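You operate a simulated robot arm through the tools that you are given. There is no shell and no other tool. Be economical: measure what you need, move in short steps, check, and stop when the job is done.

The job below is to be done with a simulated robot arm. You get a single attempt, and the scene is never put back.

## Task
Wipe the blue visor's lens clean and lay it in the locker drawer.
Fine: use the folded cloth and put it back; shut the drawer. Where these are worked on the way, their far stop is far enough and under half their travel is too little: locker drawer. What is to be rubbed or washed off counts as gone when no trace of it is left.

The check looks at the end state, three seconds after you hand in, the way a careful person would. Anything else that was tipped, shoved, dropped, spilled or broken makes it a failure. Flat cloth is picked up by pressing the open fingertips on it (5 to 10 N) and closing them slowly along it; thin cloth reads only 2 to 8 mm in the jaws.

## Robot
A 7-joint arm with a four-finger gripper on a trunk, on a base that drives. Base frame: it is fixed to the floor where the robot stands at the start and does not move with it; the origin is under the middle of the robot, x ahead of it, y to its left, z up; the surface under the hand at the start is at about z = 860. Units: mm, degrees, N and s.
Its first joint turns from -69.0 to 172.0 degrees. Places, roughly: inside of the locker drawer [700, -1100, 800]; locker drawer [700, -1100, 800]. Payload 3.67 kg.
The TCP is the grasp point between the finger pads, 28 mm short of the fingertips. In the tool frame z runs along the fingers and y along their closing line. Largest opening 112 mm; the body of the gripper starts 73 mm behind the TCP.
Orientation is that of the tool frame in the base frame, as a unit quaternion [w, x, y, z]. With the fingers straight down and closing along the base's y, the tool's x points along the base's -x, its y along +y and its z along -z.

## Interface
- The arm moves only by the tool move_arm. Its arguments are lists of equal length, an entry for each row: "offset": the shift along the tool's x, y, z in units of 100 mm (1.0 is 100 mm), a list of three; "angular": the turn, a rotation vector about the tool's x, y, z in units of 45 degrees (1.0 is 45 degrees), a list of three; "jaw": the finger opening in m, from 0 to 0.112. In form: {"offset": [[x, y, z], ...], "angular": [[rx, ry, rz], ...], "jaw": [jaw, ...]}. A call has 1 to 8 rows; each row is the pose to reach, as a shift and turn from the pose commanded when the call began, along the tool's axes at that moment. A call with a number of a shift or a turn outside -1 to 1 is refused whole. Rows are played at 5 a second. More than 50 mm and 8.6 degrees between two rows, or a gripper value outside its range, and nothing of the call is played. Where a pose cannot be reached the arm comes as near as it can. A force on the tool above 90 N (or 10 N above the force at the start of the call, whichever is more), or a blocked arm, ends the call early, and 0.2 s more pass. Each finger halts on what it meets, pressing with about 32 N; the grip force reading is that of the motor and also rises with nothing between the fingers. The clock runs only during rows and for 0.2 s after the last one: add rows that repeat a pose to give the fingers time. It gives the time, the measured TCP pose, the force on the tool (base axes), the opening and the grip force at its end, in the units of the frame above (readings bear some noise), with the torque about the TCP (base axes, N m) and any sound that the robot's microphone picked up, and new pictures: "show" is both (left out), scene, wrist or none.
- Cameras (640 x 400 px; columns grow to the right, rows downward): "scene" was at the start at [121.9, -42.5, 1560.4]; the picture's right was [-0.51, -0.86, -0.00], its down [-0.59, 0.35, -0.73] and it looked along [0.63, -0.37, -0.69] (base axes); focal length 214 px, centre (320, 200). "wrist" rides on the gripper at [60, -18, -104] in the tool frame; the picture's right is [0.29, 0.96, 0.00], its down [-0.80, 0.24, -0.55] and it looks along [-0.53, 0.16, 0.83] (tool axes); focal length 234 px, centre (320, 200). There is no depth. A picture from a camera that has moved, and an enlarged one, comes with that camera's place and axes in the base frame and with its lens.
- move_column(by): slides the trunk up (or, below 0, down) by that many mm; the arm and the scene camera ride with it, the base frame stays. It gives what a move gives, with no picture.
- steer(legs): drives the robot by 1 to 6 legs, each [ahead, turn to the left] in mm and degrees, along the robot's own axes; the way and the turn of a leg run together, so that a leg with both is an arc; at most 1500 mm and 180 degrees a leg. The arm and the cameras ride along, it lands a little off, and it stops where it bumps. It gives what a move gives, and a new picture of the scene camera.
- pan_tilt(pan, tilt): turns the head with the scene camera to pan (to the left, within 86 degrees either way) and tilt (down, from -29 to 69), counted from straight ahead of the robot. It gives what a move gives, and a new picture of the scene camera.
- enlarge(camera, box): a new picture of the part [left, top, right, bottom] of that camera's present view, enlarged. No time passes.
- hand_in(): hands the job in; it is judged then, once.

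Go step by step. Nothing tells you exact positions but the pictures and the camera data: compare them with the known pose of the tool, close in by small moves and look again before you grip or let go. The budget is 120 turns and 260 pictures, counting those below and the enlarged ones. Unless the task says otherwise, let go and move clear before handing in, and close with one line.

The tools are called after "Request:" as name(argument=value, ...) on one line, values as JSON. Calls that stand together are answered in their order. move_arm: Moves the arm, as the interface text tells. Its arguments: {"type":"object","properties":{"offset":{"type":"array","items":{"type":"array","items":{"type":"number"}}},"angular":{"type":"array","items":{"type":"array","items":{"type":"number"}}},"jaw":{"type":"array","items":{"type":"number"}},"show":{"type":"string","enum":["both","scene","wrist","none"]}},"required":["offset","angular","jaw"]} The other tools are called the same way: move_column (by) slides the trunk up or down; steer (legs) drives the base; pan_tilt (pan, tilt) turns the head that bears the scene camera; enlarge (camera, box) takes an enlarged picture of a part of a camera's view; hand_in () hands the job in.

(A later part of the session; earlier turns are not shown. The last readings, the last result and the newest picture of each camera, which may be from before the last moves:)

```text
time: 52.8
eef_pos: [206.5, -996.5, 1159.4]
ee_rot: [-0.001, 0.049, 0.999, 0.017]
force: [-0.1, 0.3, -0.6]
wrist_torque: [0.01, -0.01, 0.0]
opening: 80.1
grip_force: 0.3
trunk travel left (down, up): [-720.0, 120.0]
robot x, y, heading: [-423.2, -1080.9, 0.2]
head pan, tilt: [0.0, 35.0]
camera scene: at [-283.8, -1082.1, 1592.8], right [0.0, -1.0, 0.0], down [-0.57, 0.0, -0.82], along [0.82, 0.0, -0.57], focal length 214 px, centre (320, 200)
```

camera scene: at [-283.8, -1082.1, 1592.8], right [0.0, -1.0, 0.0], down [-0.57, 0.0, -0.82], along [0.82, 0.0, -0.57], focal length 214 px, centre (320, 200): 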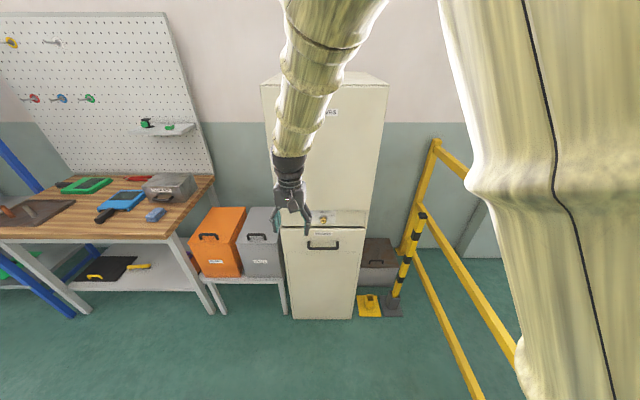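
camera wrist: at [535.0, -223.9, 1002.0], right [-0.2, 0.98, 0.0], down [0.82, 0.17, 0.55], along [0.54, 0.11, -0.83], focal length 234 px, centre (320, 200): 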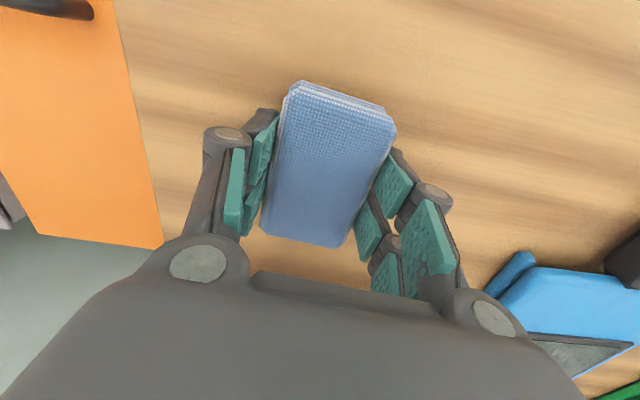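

Request:
enlarge(camera="scene", box=[250, 190, 410, 330])

Request:
enlarge(camera="scene", box=[270, 195, 375, 265])

```text
2.86 times, centred on (330, 260) of scene
camera zoom: at [-283.8, -1082.1, 1592.8], right [0.0, -1.0, 0.0], down [-0.57, 0.0, -0.82], along [0.82, 0.0, -0.57], focal length 613 px, centre (291, 29)
```

zoom: 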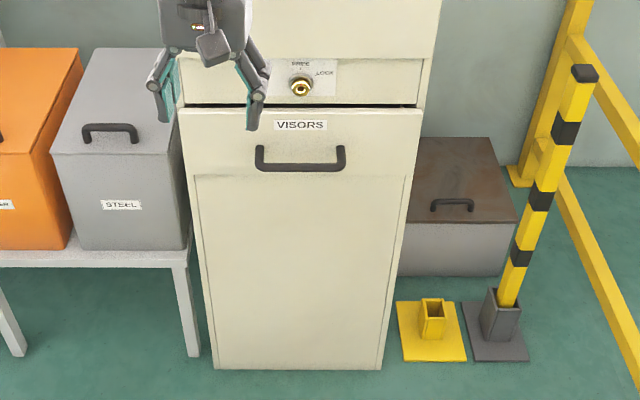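

```text
5.71 times, centred on (322, 230) of scene
camera zoom: at [-283.8, -1082.1, 1592.8], right [0.0, -1.0, 0.0], down [-0.57, 0.0, -0.82], along [0.82, 0.0, -0.57], focal length 1226 px, centre (306, 29)
```

zoom: 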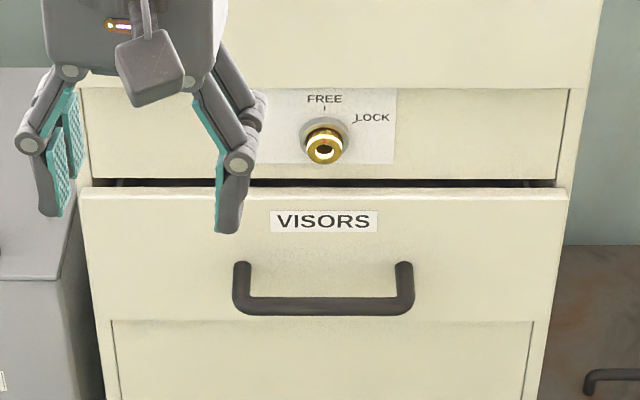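

Request:
enlarge(camera="scene", box=[314, 206, 338, 226])

```text
16.00 times, centred on (326, 216) of scene
camera zoom: at [-283.8, -1082.1, 1592.8], right [0.0, -1.0, 0.0], down [-0.57, 0.0, -0.82], along [0.82, 0.0, -0.57], focal length 3432 px, centre (224, -56)
```

zoom: 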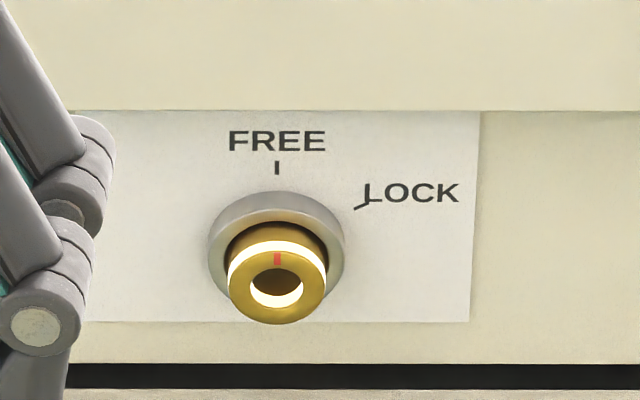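

The knob's red mark points to FREE, so the drawer isn't locked. Its bar handle is near [437, -1096, 805]. I'll roll the hand 90° so the fingers close along x, and lower the trunk.

Request:
move_arm(offset=[[0, 0, 0], [0, 0, 0], [0, 0, 0], [0, 0, 0], [0, 0, 0], [0, 0, 0], [0, 0, 0]], angular=[[0, 0, 0.15], [0, 0, 0.3], [0, 0, 0.45], [0, 0, 0.6], [0, 0, 0.75], [0, 0, 0.9], [0, 0, 0.95]], jaw=[0.08, 0.08, 0.08, 0.08, 0.08, 0.08, 0.08], show="none")

Request:
move_arm(offset=[[0, 0, 0], [0, 0, 0], [0, 0, 0], [0, 0, 0], [0, 0, 0], [0, 0, 0], [0, 0, 0]], angular=[[0, 0, 0.15], [0, 0, 0.3], [0, 0, 0.45], [0, 0, 0.6], [0, 0, 0.75], [0, 0, 0.9], [0, 0, 0.92]], jaw=[0.08, 0.08, 0.08, 0.08, 0.08, 0.08, 0.08], show="none")

Request:
move_column(by=-200)

Request:
pan_tilt(pan=0, tilt=40)

Request:
enlarge(camera="wrist", box=[0, 0, 640, 400])

```text
time: 54.5
eef_pos: [218.4, -1011.1, 1190.7]
ee_rot: [-0.03, 0.431, 0.9, 0.065]
force: [-0.2, -0.7, 1.0]
wrist_torque: [0.01, 0.01, -0.03]
opening: 80.2
grip_force: 0.0
trunk travel left (down, up): [-720.0, 120.0]
robot x, y, heading: [-428.8, -1081.5, 0.3]
head pan, tilt: [0.0, 35.0]
stopped in row 7: the arm was blocked; the commanded pose is now the measured one
```

```text
time: 56.4
eef_pos: [228.3, -1026.4, 1219.9]
ee_rot: [-0.088, 0.73, 0.673, 0.087]
force: [0.9, -0.1, 0.7]
wrist_torque: [0.02, 0.01, 0.0]
opening: 80.1
grip_force: 0.1
trunk travel left (down, up): [-720.0, 120.0]
robot x, y, heading: [-422.5, -1081.9, 0.3]
head pan, tilt: [0.0, 35.0]
stopped in row 7: the arm was blocked; the commanded pose is now the measured one
```

```text
time: 58.5
eef_pos: [230.5, -1025.0, 1019.4]
ee_rot: [-0.087, 0.73, 0.672, 0.086]
force: [-0.7, -0.8, 0.1]
wrist_torque: [-0.02, -0.01, 0.01]
opening: 79.8
grip_force: 0.1
trunk travel left (down, up): [-520.0, 320.0]
robot x, y, heading: [-423.8, -1080.8, 0.3]
head pan, tilt: [0.0, 35.0]
```

```text
time: 59.2
eef_pos: [230.0, -1024.7, 1019.3]
ee_rot: [-0.088, 0.73, 0.672, 0.086]
force: [-0.3, 0.6, 0.1]
wrist_torque: [-0.01, -0.02, 0.0]
opening: 79.9
grip_force: 0.3
trunk travel left (down, up): [-520.0, 320.0]
robot x, y, heading: [-422.3, -1084.9, 0.3]
head pan, tilt: [0.0, 40.0]
camera scene: at [-286.8, -1081.9, 1385.2], right [0.0, -1.0, 0.0], down [-0.64, 0.0, -0.77], along [0.77, 0.0, -0.64], focal length 214 px, centre (320, 200)
```

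scene: 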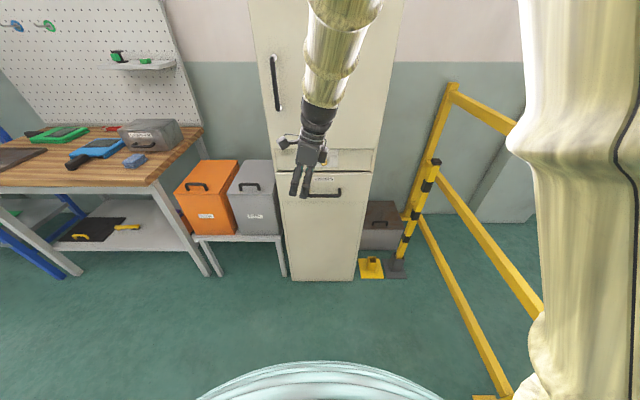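

```text
1.00 times, centred on (320, 200) of wrist (not enlarged: the box is as wide or as high as the picture)
camera zoom: at [216.3, -991.7, 1134.4], right [0.98, 0.2, 0.06], down [0.17, -0.93, 0.34], along [0.12, -0.32, -0.94], focal length 234 px, centre (320, 200)
```

zoom: 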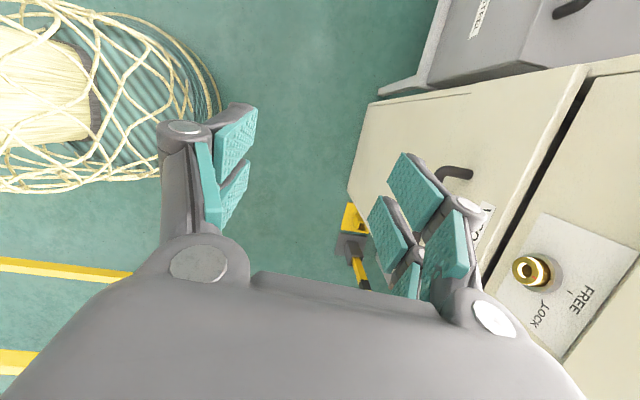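

The arm is near a joint limit while folded up high. Going lower and farther out should free it, so I'll do that and straighten the tilt on the way.

Request:
move_arm(offset=[[-0.06, 0.17, 0.29], [-0.12, 0.34, 0.58], [-0.18, 0.51, 0.875], [-0.18, 0.51, 0.875], [-0.18, 0.51, 0.875], [-0.18, 0.51, 0.875]], angular=[[0, 0, 0], [0, 0, 0], [0, -0.1, -0.03], [0, -0.2, -0.06], [0, -0.31, -0.1], [0, -0.31, -0.1]], jaw=[0.08, 0.08, 0.08, 0.08, 0.08, 0.08], show="wrist")

```text
time: 60.5
eef_pos: [300.2, -1056.3, 967.5]
ee_rot: [-0.04, 0.731, 0.68, 0.047]
force: [1.0, -0.4, 0.1]
wrist_torque: [0.02, 0.0, 0.0]
opening: 79.9
grip_force: 0.1
trunk travel left (down, up): [-520.0, 320.0]
robot x, y, heading: [-423.4, -1078.7, 0.4]
head pan, tilt: [0.0, 40.0]
stopped in row 6: the arm was blocked; the commanded pose is now the measured one
camera wrist: at [284.5, -1008.5, 1077.6], right [0.98, 0.22, 0.04], down [0.17, -0.87, 0.45], along [0.13, -0.43, -0.89], focal length 234 px, centre (320, 200)
```

wrist: 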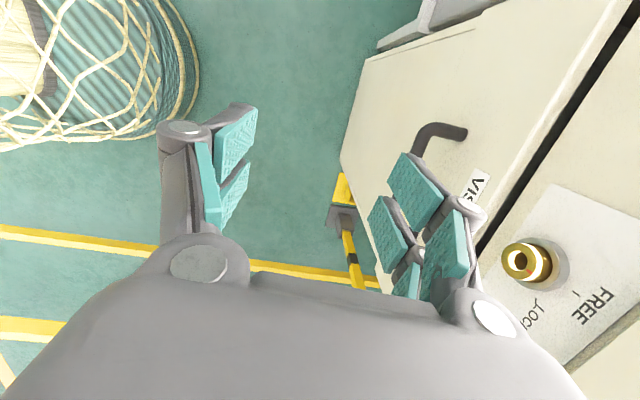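

The limit is in the roll direction. I'll unroll the other way to 90° the opposite side, levelling the tool as it goes.

Request:
move_arm(offset=[[0, 0, 0], [0, 0, 0], [0, 0, 0], [0, 0, 0], [0, 0, 0], [0, 0, 0]], angular=[[0.009, -0.025, -0.148], [0.018, -0.05, -0.296], [0.027, -0.075, -0.444], [0.036, -0.1, -0.592], [0.045, -0.125, -0.74], [0.054, -0.149, -0.888]], jaw=[0.08, 0.08, 0.08, 0.08, 0.08, 0.08], show="none")

Request:
move_arm(offset=[[0, 0, 0], [0, 0, 0], [0, 0, 0], [0, 0, 0], [0, 0, 0], [0, 0, 0]], angular=[[0, 0, -0.165], [0, 0, -0.33], [0, 0, -0.5], [0, 0, -0.66], [0, 0, -0.83], [0, 0, -1]], jaw=[0.08, 0.08, 0.08, 0.08, 0.08, 0.08], show="none")

Request:
move_arm(offset=[[0, 0, 0], [0, 0, 0], [0, 0, 0], [0, 0, 0], [0, 0, 0], [0, 0, 0]], angular=[[0, 0, -0.165], [0, 0, -0.33], [0, 0, -0.5], [0, 0, -0.66], [0, 0, -0.83], [0, 0, -1]], jaw=[0.08, 0.08, 0.08, 0.08, 0.08, 0.08], show="none")

Request:
move_arm(offset=[[0, 0, 0], [0, 0, 0], [0, 0, 0], [0, 0, 0], [0, 0, 0], [0, 0, 0]], angular=[[0, 0, -0.165], [0, 0, -0.33], [0, 0, -0.5], [0, 0, -0.66], [0, 0, -0.83], [0, 0, -1]], jaw=[0.08, 0.08, 0.08, 0.08, 0.08, 0.08])

```text
time: 61.9
eef_pos: [300.3, -1059.3, 968.4]
ee_rot: [-0.001, 0.457, 0.889, 0.004]
force: [-0.3, 0.6, -0.3]
wrist_torque: [0.01, 0.0, 0.02]
opening: 80.0
grip_force: 0.1
trunk travel left (down, up): [-520.0, 320.0]
robot x, y, heading: [-421.6, -1081.5, 0.2]
head pan, tilt: [0.0, 40.0]
```

```text
time: 63.3
eef_pos: [297.8, -1053.9, 965.7]
ee_rot: [0.003, 0.076, 0.997, -0.003]
force: [-0.9, -0.8, -0.2]
wrist_torque: [0.03, -0.01, 0.0]
opening: 79.8
grip_force: 0.1
trunk travel left (down, up): [-520.0, 320.0]
robot x, y, heading: [-423.7, -1082.2, 0.3]
head pan, tilt: [0.0, 40.0]
```

```text
time: 64.7
eef_pos: [299.5, -1053.2, 965.7]
ee_rot: [0.001, -0.31, 0.951, -0.004]
force: [0.7, 0.8, -0.9]
wrist_torque: [0.01, 0.0, -0.02]
opening: 79.9
grip_force: 0.1
trunk travel left (down, up): [-520.0, 320.0]
robot x, y, heading: [-424.6, -1084.7, 0.3]
head pan, tilt: [0.0, 40.0]
```

```text
time: 66.1
eef_pos: [299.0, -1054.7, 965.7]
ee_rot: [0.001, -0.651, 0.759, -0.005]
force: [0.1, 0.3, 0.3]
wrist_torque: [0.0, -0.03, 0.02]
opening: 79.9
grip_force: 0.0
trunk travel left (down, up): [-520.0, 320.0]
robot x, y, heading: [-423.1, -1083.7, 0.2]
head pan, tilt: [0.0, 40.0]
camera scene: at [-286.8, -1082.2, 1385.2], right [0.0, -1.0, 0.0], down [-0.64, 0.0, -0.77], along [0.77, 0.0, -0.64], focal length 214 px, centre (320, 200)
camera wrist: at [306.8, -1115.7, 1069.9], right [-0.99, -0.14, 0.0], down [-0.12, 0.83, 0.55], along [-0.07, 0.54, -0.84], focal length 234 px, centre (320, 200)
```

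scene: 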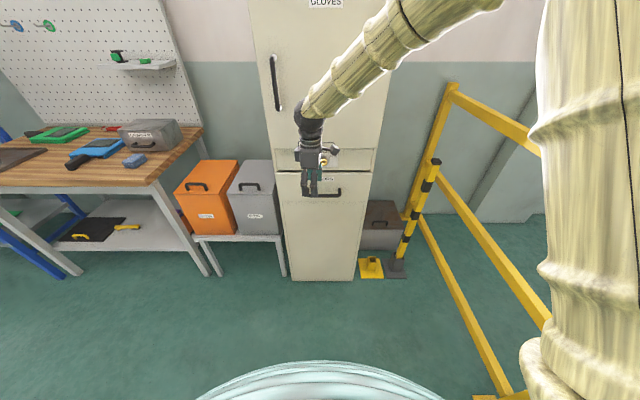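
wrist: 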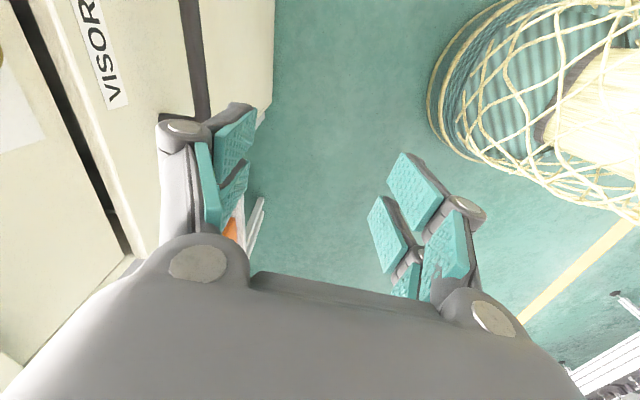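

The opposite roll works. By triangulation the bar is at x≈408, z≈838, y≈-1096. I'll pitch the fingers 30° toward the locker and move nearer above the bar.

Request:
move_arm(offset=[[0.05, -0.13, 0], [0.11, -0.27, 0], [0.16, -0.4, 0], [0.22, -0.54, 0], [0.22, -0.54, 0]], angular=[[0.165, -0.013, -0.048], [0.33, -0.025, -0.095], [0.5, -0.038, -0.143], [0.667, -0.051, -0.191], [0.667, -0.051, -0.191]], jaw=[0.06, 0.045, 0.04, 0.04, 0.04])

Request:
enlarge(camera="scene", box=[260, 110, 390, 210])

```text
time: 67.3
eef_pos: [351.0, -1084.0, 966.0]
ee_rot: [0.184, -0.682, 0.683, -0.188]
force: [-0.2, 0.2, -1.0]
wrist_torque: [0.02, 0.02, -0.02]
opening: 40.2
grip_force: 0.1
trunk travel left (down, up): [-520.0, 320.0]
robot x, y, heading: [-422.8, -1082.4, 0.2]
head pan, tilt: [0.0, 40.0]
camera scene: at [-286.7, -1082.8, 1385.2], right [0.0, -1.0, 0.0], down [-0.64, 0.0, -0.77], along [0.77, 0.0, -0.64], focal length 214 px, centre (320, 200)
camera wrist: at [312.1, -1144.4, 1064.9], right [-0.83, -0.29, -0.48], down [-0.49, 0.8, 0.35], along [0.29, 0.53, -0.8], focal length 234 px, centre (320, 200)
```

scene: 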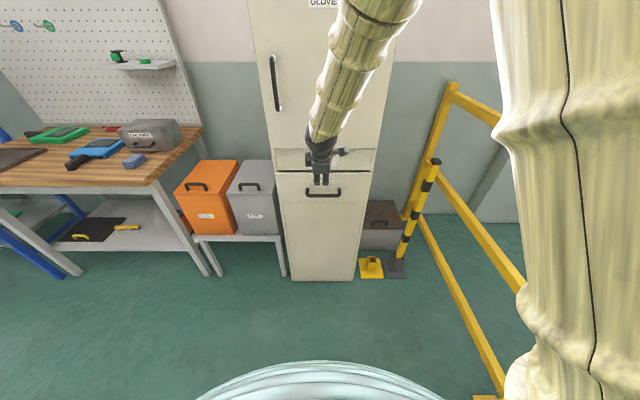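
wrist: 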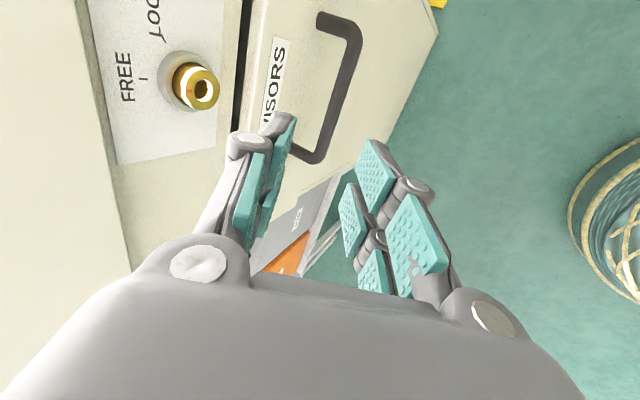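

```text
4.00 times, centred on (325, 160) of scene
camera zoom: at [-286.7, -1082.8, 1385.2], right [0.0, -1.0, 0.0], down [-0.64, 0.0, -0.77], along [0.77, 0.0, -0.64], focal length 858 px, centre (300, 360)
```

zoom: 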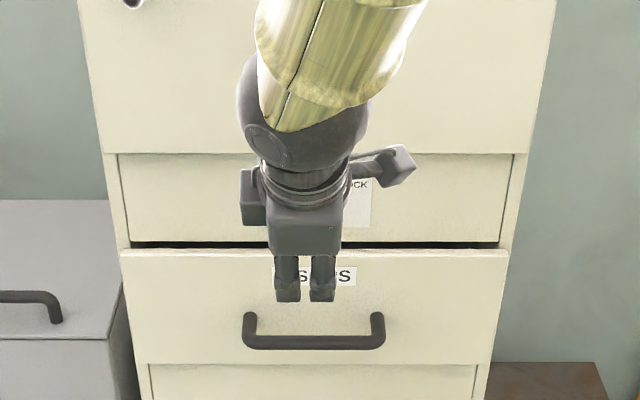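

Request:
move_arm(offset=[[0, -0.02, 0.36], [0, -0.046, 0.72], [0, -0.046, 0.72]], angular=[[0, 0, 0], [0, 0, 0], [0, 0, 0]], jaw=[0.04, 0.04, 0.04], show="wrist")

Request:
enlarge(camera="scene", box=[290, 150, 360, 205])

```text
time: 68.1
eef_pos: [388.8, -1083.5, 906.4]
ee_rot: [0.183, -0.681, 0.683, -0.188]
force: [-0.4, 0.8, 0.0]
wrist_torque: [0.02, -0.04, -0.01]
opening: 39.9
grip_force: 0.0
trunk travel left (down, up): [-520.0, 320.0]
robot x, y, heading: [-425.3, -1083.4, 0.1]
head pan, tilt: [0.0, 40.0]
camera wrist: at [351.1, -1142.9, 1004.8], right [-0.83, -0.29, -0.48], down [-0.49, 0.8, 0.35], along [0.29, 0.53, -0.8], focal length 234 px, centre (320, 200)
```

wrist: 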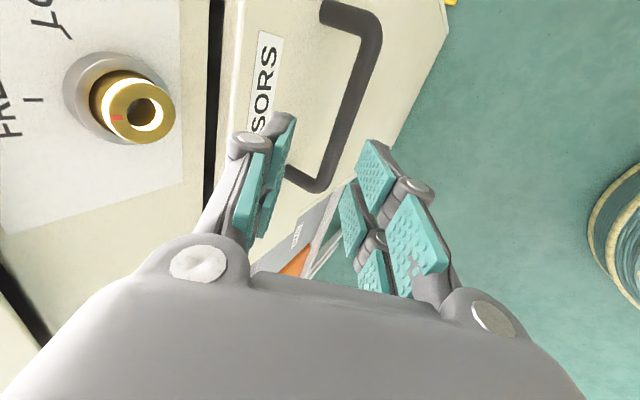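

```text
7.27 times, centred on (325, 178) of scene
camera zoom: at [-287.2, -1082.2, 1385.3], right [0.0, -1.0, 0.0], down [-0.64, 0.0, -0.77], along [0.77, 0.0, -0.64], focal length 1560 px, centre (284, 364)
```

zoom: 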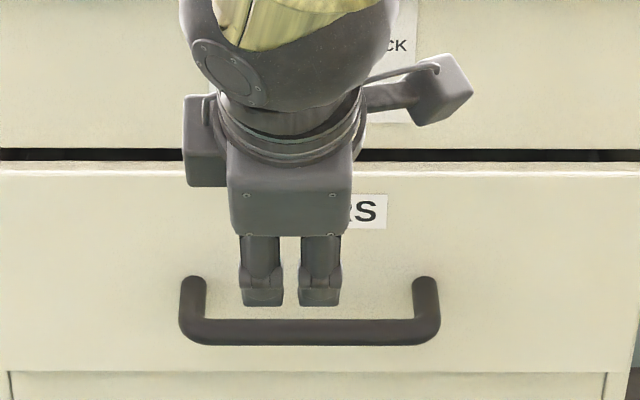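

The bar is at about [421, -1097, 821], with the panel about 44 mm behind it. I'll descend so the bar sits between the fingers.

Request:
move_arm(offset=[[0, -0.12, 0.254], [0, -0.12, 0.254], [0, -0.02, 0.42], [0, 0.08, 0.59], [0, 0.171, 0.756], [0, 0.171, 0.756]], angular=[[0, 0, 0], [0, 0, 0], [0, 0, 0], [0, 0, 0], [0, 0, 0], [0, 0, 0]], jaw=[0.04, 0.04, 0.04, 0.04, 0.04, 0.04], show="wrist")

Request:
enlarge(camera="scene", box=[290, 150, 360, 205])

```text
time: 69.5
eef_pos: [415.3, -1088.7, 834.8]
ee_rot: [0.187, -0.677, 0.687, -0.185]
force: [0.7, 0.2, -0.5]
wrist_torque: [0.02, -0.03, 0.0]
opening: 39.9
grip_force: 0.0
trunk travel left (down, up): [-520.0, 320.0]
robot x, y, heading: [-421.2, -1082.5, 0.5]
head pan, tilt: [0.0, 40.0]
camera wrist: at [377.4, -1149.3, 933.3], right [-0.83, -0.27, -0.49], down [-0.48, 0.8, 0.36], along [0.29, 0.53, -0.8], focal length 234 px, centre (320, 200)
```

wrist: 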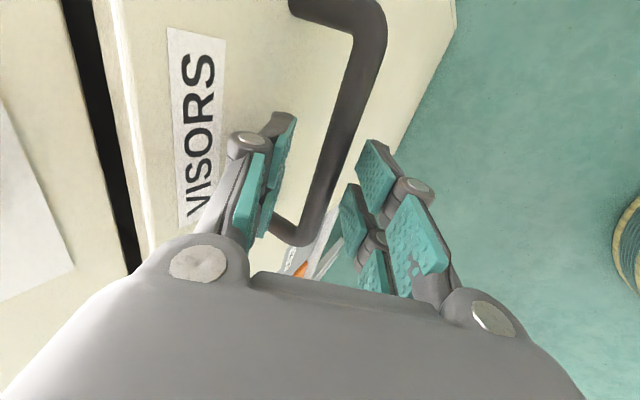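

```text
7.27 times, centred on (325, 178) of scene
camera zoom: at [-287.2, -1082.0, 1385.3], right [0.0, -1.0, 0.0], down [-0.64, 0.0, -0.77], along [0.77, 0.0, -0.64], focal length 1560 px, centre (284, 364)
```

zoom: 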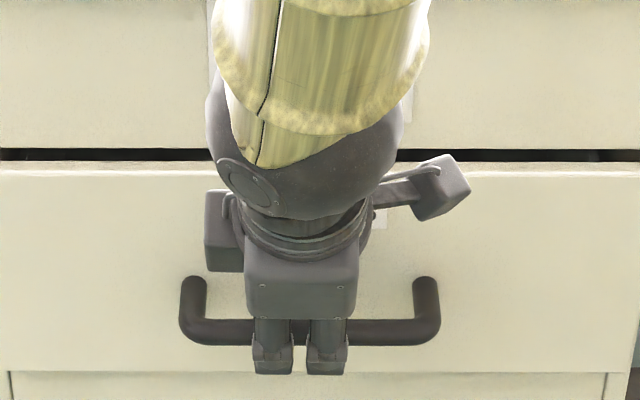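

The bar looks to be between the fingers. Closing.

Request:
move_arm(offset=[[0, 0, 0.03], [0, 0, 0.03], [0, 0, 0.03], [0, 0, 0.03]], angular=[[0, 0, 0], [0, 0, 0], [0, 0, 0], [0, 0, 0]], jaw=[0.03, 0.015, 0.0, 0.0], show="wrist")

```text
time: 70.5
eef_pos: [413.4, -1090.4, 829.5]
ee_rot: [0.184, -0.679, 0.686, -0.184]
force: [-32.8, 2.9, -7.7]
wrist_torque: [-0.31, 0.94, 2.64]
opening: 16.4
grip_force: 45.3
trunk travel left (down, up): [-520.0, 320.0]
robot x, y, heading: [-423.4, -1085.5, 0.1]
head pan, tilt: [0.0, 40.0]
camera wrist: at [376.1, -1149.4, 928.0], right [-0.83, -0.28, -0.48], down [-0.48, 0.8, 0.36], along [0.29, 0.53, -0.8], focal length 234 px, centre (320, 200)
```

wrist: 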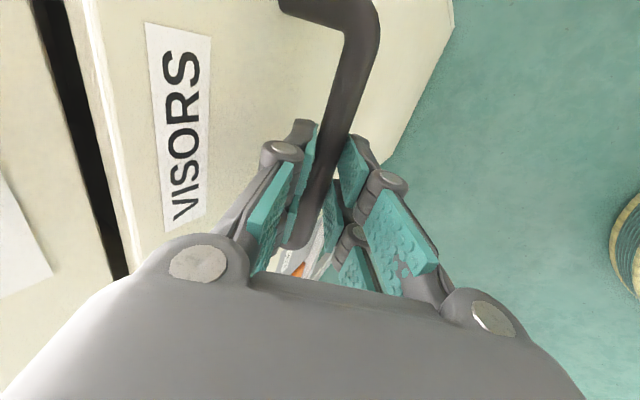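

The bar is gripped (16 mm). Pulling straight back along -x.

Request:
move_arm(offset=[[0, 0.17, -0.1], [0, 0.35, -0.2], [0, 0.52, -0.3], [0, 0.69, -0.4], [0, 0.866, -0.5], [0, 0.866, -0.5]], angular=[[0, 0, 0], [0, 0, 0], [0, 0, 0], [0, 0, 0], [0, 0, 0], [0, 0, 0]], jaw=[0, 0, 0, 0, 0, 0], show="scene")

```text
time: 72.1
eef_pos: [290.6, -1108.2, 760.6]
ee_rot: [0.157, -0.663, 0.722, -0.125]
force: [-3.2, -0.1, 1.4]
wrist_torque: [0.04, 0.02, 0.06]
opening: 0.0
grip_force: 35.6
trunk travel left (down, up): [-520.0, 320.0]
robot x, y, heading: [-422.9, -1079.3, 0.4]
head pan, tilt: [0.0, 40.0]
stopped in row 6: the arm was blocked; the commanded pose is now the measured one
camera scene: at [-286.9, -1082.4, 1385.2], right [0.0, -1.0, 0.0], down [-0.64, 0.0, -0.77], along [0.77, 0.0, -0.64], focal length 214 px, centre (320, 200)
```

scene: 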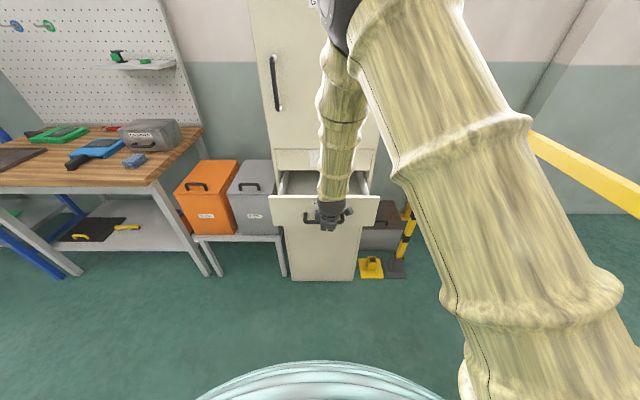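

The hand slipped off lower, but the drawer has come out some way. Let me look closely.

Request:
enlarge(camera="scene", box=[260, 150, 390, 240])

Request:
enlarge(camera="wrist", box=[0, 0, 640, 400])

```text
4.44 times, centred on (325, 195) of scene
camera zoom: at [-286.9, -1082.4, 1385.2], right [0.0, -1.0, 0.0], down [-0.64, 0.0, -0.77], along [0.77, 0.0, -0.64], focal length 953 px, centre (298, 222)
```

zoom: 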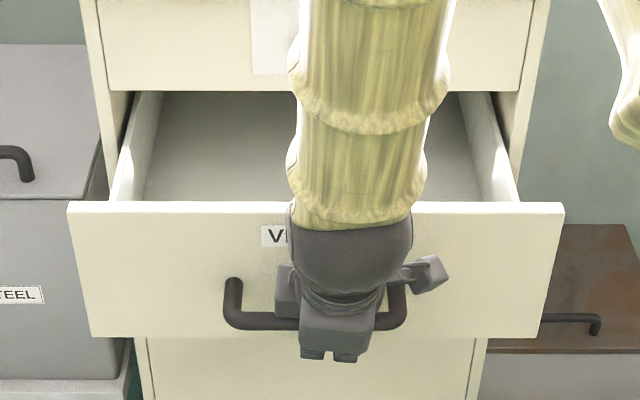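

```text
1.00 times, centred on (320, 200) of wrist (not enlarged: the box is as wide or as high as the picture)
camera zoom: at [262.6, -1173.5, 859.4], right [-0.9, -0.2, -0.39], down [-0.38, 0.8, 0.46], along [0.22, 0.56, -0.8], focal length 234 px, centre (320, 200)
```

zoom: 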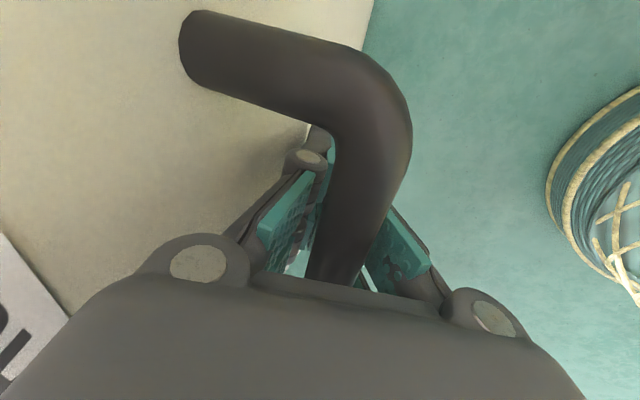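

The bar is now trapped between the closed fingers, and the drawer is about 150 mm open. I'll pull the rest by driving the base slowly back.

Request:
steer(legs=[[-120, 0]])

Request:
enlarge(camera="scene", box=[240, 150, 410, 270])

```text
time: 73.3
eef_pos: [170.2, -1109.5, 763.3]
ee_rot: [0.157, -0.662, 0.722, -0.128]
force: [-0.7, -0.1, 1.1]
wrist_torque: [-0.01, 0.0, -0.01]
opening: 0.1
grip_force: 35.8
trunk travel left (down, up): [-520.0, 320.0]
robot x, y, heading: [-546.5, -1079.4, 0.1]
head pan, tilt: [0.0, 40.0]
camera scene: at [-409.2, -1082.3, 1385.5], right [0.0, -1.0, 0.0], down [-0.64, 0.0, -0.77], along [0.77, 0.0, -0.64], focal length 214 px, centre (320, 200)
```

scene: 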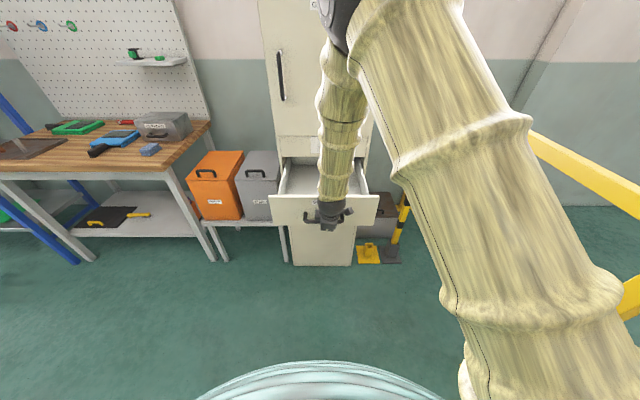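

```text
3.33 times, centred on (325, 210) of scene
camera zoom: at [-409.2, -1082.3, 1385.5], right [0.0, -1.0, 0.0], down [-0.64, 0.0, -0.77], along [0.77, 0.0, -0.64], focal length 715 px, centre (303, 167)
```

zoom: 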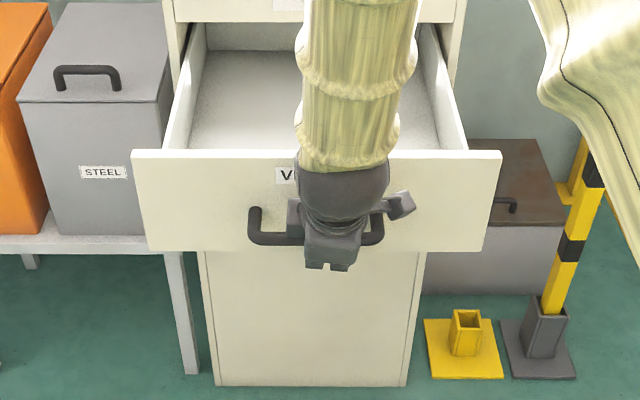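

It works with almost no force; the drawer is about 275 mm out. Continuing in smaller legs.

Request:
steer(legs=[[-60, 0]])

Request:
enlarge(camera="scene", box=[240, 150, 410, 270])

```text
time: 74.3
eef_pos: [109.8, -1111.5, 762.7]
ee_rot: [0.157, -0.663, 0.721, -0.127]
force: [-0.1, 0.6, 0.0]
wrist_torque: [0.0, -0.02, 0.02]
opening: 0.2
grip_force: 35.6
trunk travel left (down, up): [-520.0, 320.0]
robot x, y, heading: [-604.1, -1084.0, 0.1]
head pan, tilt: [0.0, 40.0]
camera scene: at [-469.3, -1082.5, 1385.4], right [0.0, -1.0, 0.0], down [-0.64, 0.0, -0.77], along [0.77, 0.0, -0.64], focal length 214 px, centre (320, 200)
```

scene: 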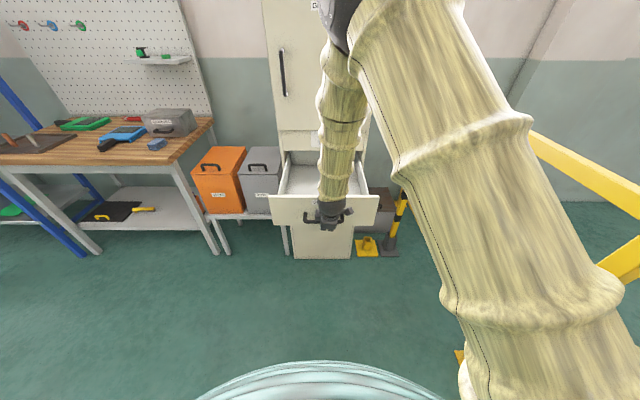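

```text
3.33 times, centred on (325, 210) of scene
camera zoom: at [-469.3, -1082.5, 1385.4], right [0.0, -1.0, 0.0], down [-0.64, 0.0, -0.77], along [0.77, 0.0, -0.64], focal length 715 px, centre (303, 167)
```

zoom: 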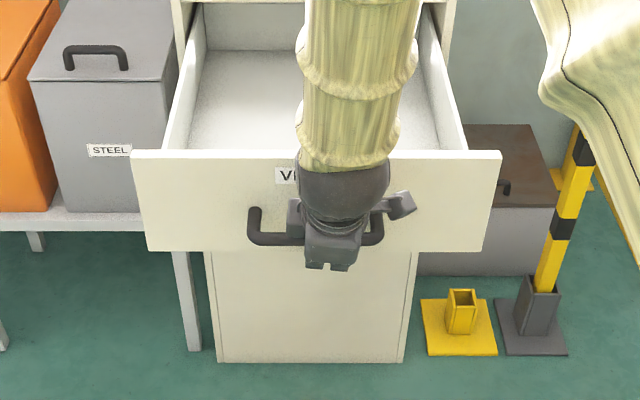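

Request:
steer(legs=[[-40, 0]])

Request:
enlarge(camera="scene", box=[240, 130, 410, 250])

```text
time: 75.2
eef_pos: [69.0, -1111.1, 762.9]
ee_rot: [0.158, -0.662, 0.722, -0.128]
force: [-0.2, -1.0, -0.1]
wrist_torque: [0.0, -0.01, -0.01]
opening: 0.2
grip_force: 36.0
trunk travel left (down, up): [-520.0, 320.0]
robot x, y, heading: [-643.6, -1082.3, -0.0]
head pan, tilt: [0.0, 40.0]
camera scene: at [-511.0, -1082.6, 1385.5], right [0.0, -1.0, 0.0], down [-0.64, 0.0, -0.77], along [0.77, 0.0, -0.64], focal length 214 px, centre (320, 200)
```

scene: 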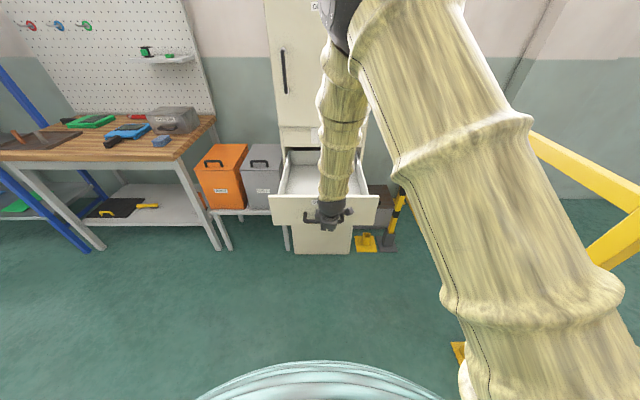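

```text
3.33 times, centred on (325, 190) of scene
camera zoom: at [-511.0, -1082.6, 1385.5], right [0.0, -1.0, 0.0], down [-0.64, 0.0, -0.77], along [0.77, 0.0, -0.64], focal length 715 px, centre (303, 233)
```

zoom: 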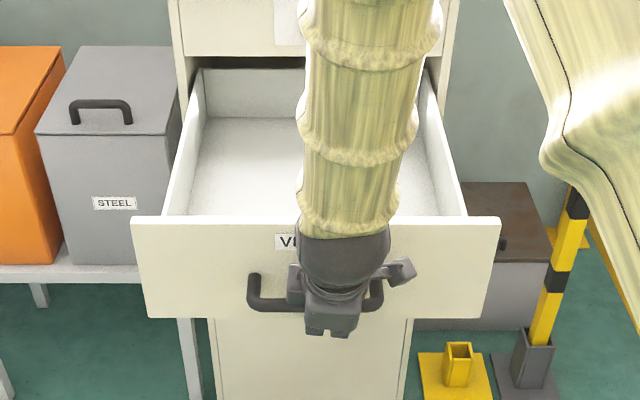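

The drawer is nearly fully out (~375 mm), with an interior of roughly 345 x 330 mm and the floor near z 790. Before opening the fingers, I'll rotate the hand about the bar to bring the fingertips away from the panel.

Request:
move_arm(offset=[[0, 0.083, -0.006], [0, 0.164, -0.022], [0, 0.242, -0.049], [0, 0.242, -0.049]], angular=[[-0.171, 0, 0], [-0.34, 0, 0], [-0.511, 0, 0], [-0.511, 0, 0]], jaw=[0, 0, 0, 0])

Request:
enlarge(camera="scene", box=[240, 130, 410, 250])

```text
time: 76.2
eef_pos: [46.7, -1108.2, 758.7]
ee_rot: [0.02, -0.68, 0.732, 0.02]
force: [-1.0, 0.0, 0.2]
wrist_torque: [0.01, 0.0, -0.02]
opening: 0.0
grip_force: 35.3
trunk travel left (down, up): [-520.0, 320.0]
robot x, y, heading: [-646.1, -1083.9, -0.1]
head pan, tilt: [0.0, 40.0]
camera scene: at [-509.0, -1082.4, 1385.2], right [0.0, -1.0, 0.0], down [-0.64, 0.0, -0.77], along [0.77, 0.0, -0.64], focal length 214 px, centre (320, 200)
camera wrist: at [59.0, -1176.4, 856.9], right [-0.98, -0.22, -0.02], down [-0.18, 0.78, 0.6], along [-0.12, 0.59, -0.8], focal length 234 px, centre (320, 200)
```

scene: 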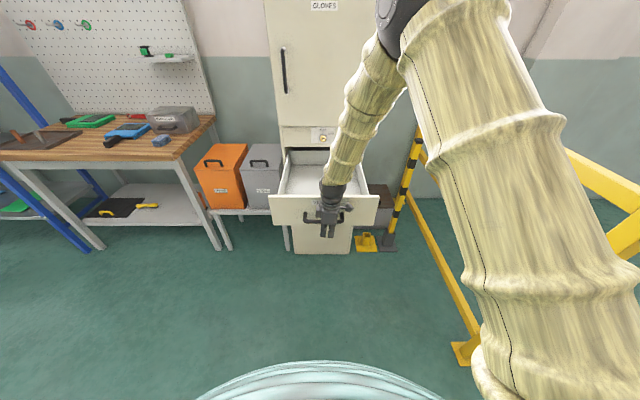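
wrist: 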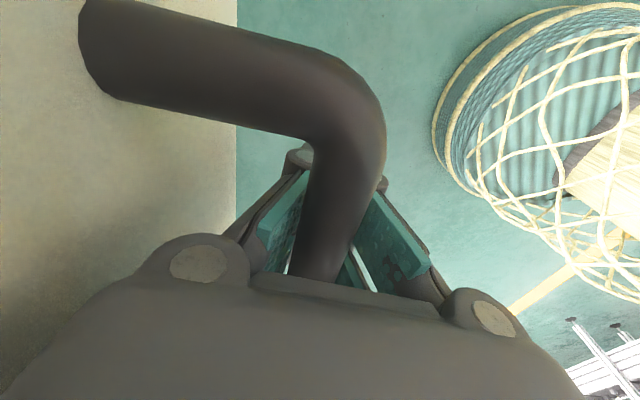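

```text
3.33 times, centred on (325, 190) of scene
camera zoom: at [-509.0, -1082.4, 1385.2], right [0.0, -1.0, 0.0], down [-0.64, 0.0, -0.77], along [0.77, 0.0, -0.64], focal length 715 px, centre (303, 233)
```

zoom: 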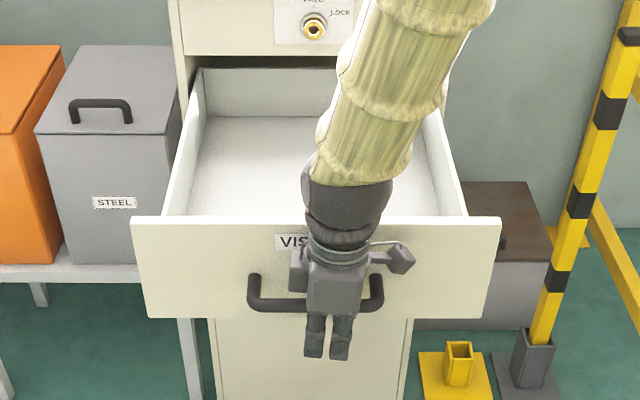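

The hand is now vertical around the bar. I'll open to 40 mm and rise straight up with the trunk.

Request:
move_arm(offset=[[0, 0, 0], [0, 0, 0], [0, 0, 0], [0, 0, 0]], angular=[[0, 0, 0], [0, 0, 0], [0, 0, 0], [0, 0, 0]], jaw=[0.015, 0.03, 0.04, 0.04], show="wrist")

```text
time: 77.2
eef_pos: [45.5, -1109.6, 757.5]
ee_rot: [0.022, -0.68, 0.733, 0.02]
force: [0.2, -0.3, -0.6]
wrist_torque: [-0.03, 0.01, -0.01]
opening: 40.0
grip_force: 0.0
trunk travel left (down, up): [-520.0, 320.0]
robot x, y, heading: [-646.5, -1080.4, 0.1]
head pan, tilt: [0.0, 40.0]
camera wrist: at [59.1, -1176.7, 856.7], right [-0.98, -0.21, -0.02], down [-0.18, 0.78, 0.6], along [-0.12, 0.59, -0.8], focal length 234 px, centre (320, 200)
```

wrist: 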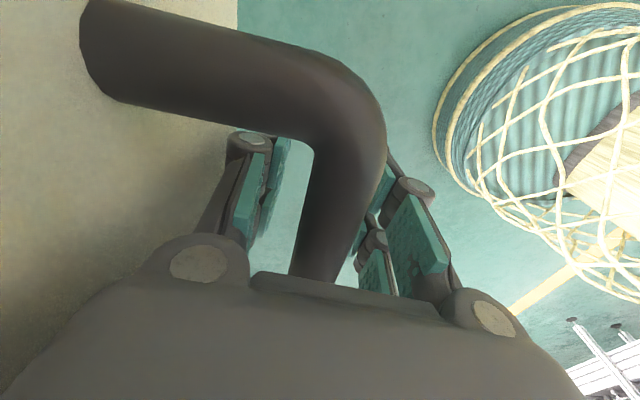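

Request:
move_column(by=60)

Request:
move_column(by=180)

Request:
pan_tilt(pan=0, tilt=42)

```text
time: 78.2
eef_pos: [47.0, -1109.4, 816.0]
ee_rot: [0.022, -0.68, 0.733, 0.02]
force: [-0.3, 0.0, 0.6]
wrist_torque: [-0.01, 0.0, 0.02]
opening: 40.0
grip_force: 0.0
trunk travel left (down, up): [-580.0, 260.0]
robot x, y, heading: [-642.4, -1082.2, 0.1]
head pan, tilt: [0.0, 40.0]
```

```text
time: 80.2
eef_pos: [45.3, -1110.3, 996.9]
ee_rot: [0.021, -0.679, 0.733, 0.02]
force: [0.0, 0.1, -0.6]
wrist_torque: [0.0, -0.01, -0.03]
opening: 40.0
grip_force: 0.1
trunk travel left (down, up): [-760.0, 80.0]
robot x, y, heading: [-641.5, -1081.1, -0.1]
head pan, tilt: [0.0, 40.0]
```

```text
time: 80.8
eef_pos: [45.6, -1108.8, 996.9]
ee_rot: [0.021, -0.68, 0.733, 0.02]
force: [-0.2, 0.0, 0.4]
wrist_torque: [0.01, 0.02, -0.01]
opening: 39.9
grip_force: 0.1
trunk travel left (down, up): [-760.0, 80.0]
robot x, y, heading: [-646.0, -1083.8, 0.3]
head pan, tilt: [0.0, 42.0]
camera scene: at [-510.3, -1082.8, 1622.3], right [0.0, -1.0, 0.0], down [-0.67, 0.0, -0.74], along [0.74, 0.0, -0.67], focal length 214 px, centre (320, 200)
```

scene: 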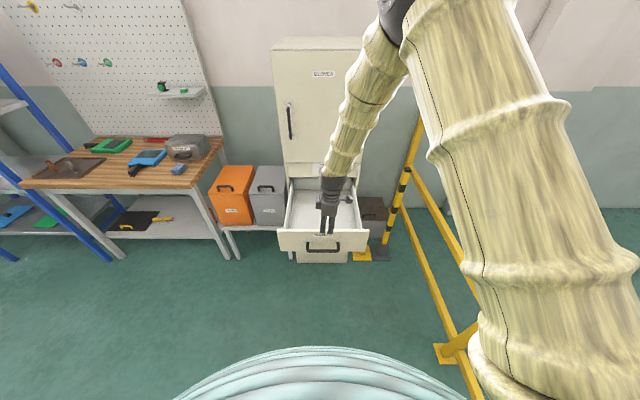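

The hand is clear of the drawer. I'll roll it back to the normal orientation, then drive back to the bench for the visor.

Request:
move_arm(offset=[[0, 0, 0], [0, 0, 0], [0, 0, 0], [0, 0, 0], [0, 0, 0], [0, 0, 0]], angular=[[0.005, 0.012, 0.16], [0.01, 0.023, 0.32], [0.014, 0.035, 0.48], [0.019, 0.047, 0.64], [0.024, 0.058, 0.8], [0.028, 0.07, 0.956]], jaw=[0.06, 0.08, 0.08, 0.08, 0.08, 0.08], show="none")

Request:
move_arm(offset=[[0, 0, 0], [0, 0, 0], [0, 0, 0], [0, 0, 0], [0, 0, 0], [0, 0, 0]], angular=[[0, 0, 0.16], [0, 0, 0.32], [0, 0, 0.48], [0, 0, 0.64], [0, 0, 0.8], [0, 0, 0.95]], jaw=[0.08, 0.08, 0.08, 0.08, 0.08, 0.08], show="scene")

Request:
enlarge(camera="scene", box=[250, 150, 400, 270])

```text
time: 82.2
eef_pos: [45.7, -1109.7, 997.0]
ee_rot: [0.001, -0.363, 0.932, 0.0]
force: [-0.9, 0.3, 0.3]
wrist_torque: [-0.03, 0.01, 0.0]
opening: 80.0
grip_force: 0.1
trunk travel left (down, up): [-760.0, 80.0]
robot x, y, heading: [-649.7, -1082.8, -0.0]
head pan, tilt: [0.0, 42.0]
```

```text
time: 83.6
eef_pos: [45.3, -1109.7, 996.9]
ee_rot: [0.001, 0.001, 1.0, 0.001]
force: [-0.5, 0.9, -0.5]
wrist_torque: [-0.01, -0.04, 0.0]
opening: 80.1
grip_force: 0.0
trunk travel left (down, up): [-760.0, 80.0]
robot x, y, heading: [-645.3, -1083.2, 0.3]
head pan, tilt: [0.0, 42.0]
camera scene: at [-510.4, -1082.3, 1622.3], right [0.0, -1.0, 0.0], down [-0.67, 0.0, -0.74], along [0.74, 0.0, -0.67], focal length 214 px, centre (320, 200)
```

scene: 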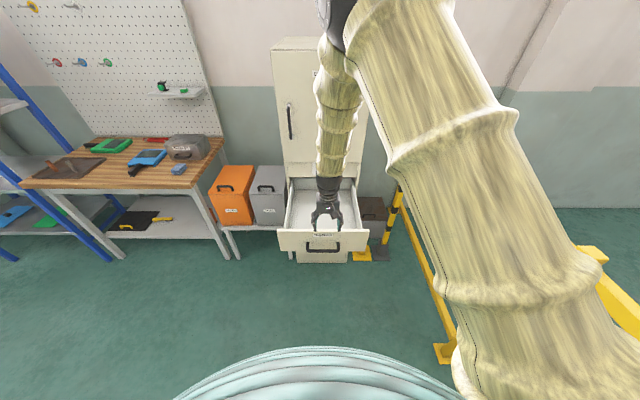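

```text
3.33 times, centred on (325, 210) of scene
camera zoom: at [-510.4, -1082.3, 1622.3], right [0.0, -1.0, 0.0], down [-0.67, 0.0, -0.74], along [0.74, 0.0, -0.67], focal length 715 px, centre (303, 167)
```

zoom: 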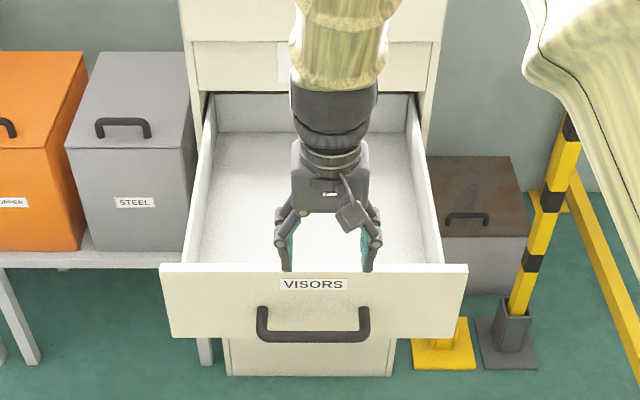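

The drawer interior runs from about x 110 to 490, centred on y -1095, with the floor at z ≈ 800. Now driving back to the bench to stand in front of the visor.

Request:
steer(legs=[[0, 90], [1230, 0], [0, -90], [560, 0]])

Request:
pan_tilt(pan=-10, tilt=48)

Request:
enlarge(camera="wrist", box=[0, 0, 640, 400])

```text
time: 100.3
eef_pos: [598.4, 153.5, 996.3]
ee_rot: [0.0, -0.01, 1.0, 0.001]
force: [-0.1, 0.3, -0.6]
wrist_torque: [-0.01, 0.05, -0.01]
opening: 80.0
grip_force: 0.2
trunk travel left (down, up): [-760.0, 80.0]
robot x, y, heading: [-95.3, 165.0, 1.3]
head pan, tilt: [0.0, 42.0]
camera scene: at [41.9, 167.1, 1622.2], right [0.02, -1.0, 0.0], down [-0.67, -0.02, -0.74], along [0.74, 0.02, -0.67], focal length 214 px, centre (320, 200)
```

scene: 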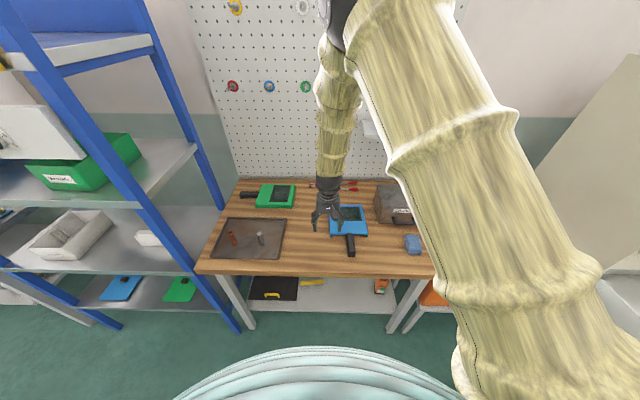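

```text
time: 101.0
eef_pos: [599.4, 152.6, 997.5]
ee_rot: [0.001, -0.011, 1.0, 0.001]
force: [-1.0, 0.1, -0.3]
wrist_torque: [0.03, -0.02, 0.0]
opening: 79.8
grip_force: 0.1
trunk travel left (down, up): [-760.0, 80.0]
robot x, y, heading: [-93.6, 161.5, 1.4]
head pan, tilt: [-10.0, 48.0]
camera scene: at [35.1, 153.3, 1613.8], right [-0.15, -0.99, 0.0], down [-0.73, 0.11, -0.67], along [0.66, -0.1, -0.74], focal length 214 px, centre (320, 200)
```

scene: 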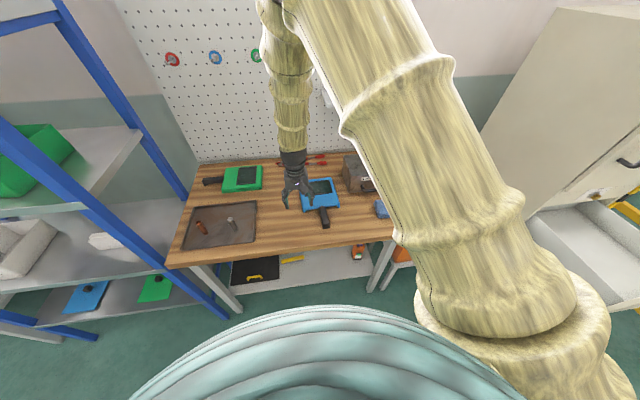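

```text
1.00 times, centred on (320, 200) of wrist (not enlarged: the box is as wide or as high as the picture)
camera zoom: at [538.3, 133.5, 1100.5], right [-0.31, 0.95, 0.0], down [0.79, 0.26, 0.56], along [0.53, 0.17, -0.83], focal length 234 px, centre (320, 200)
```

zoom: 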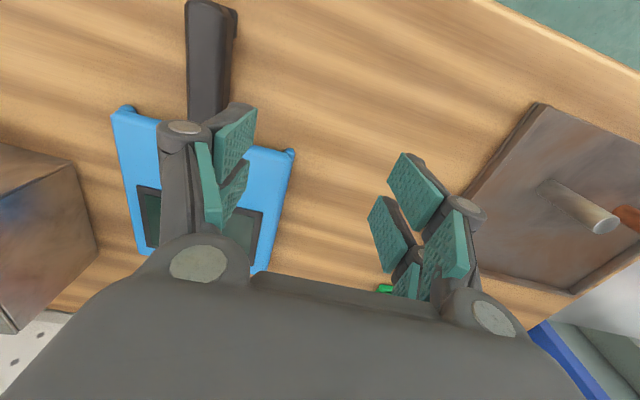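

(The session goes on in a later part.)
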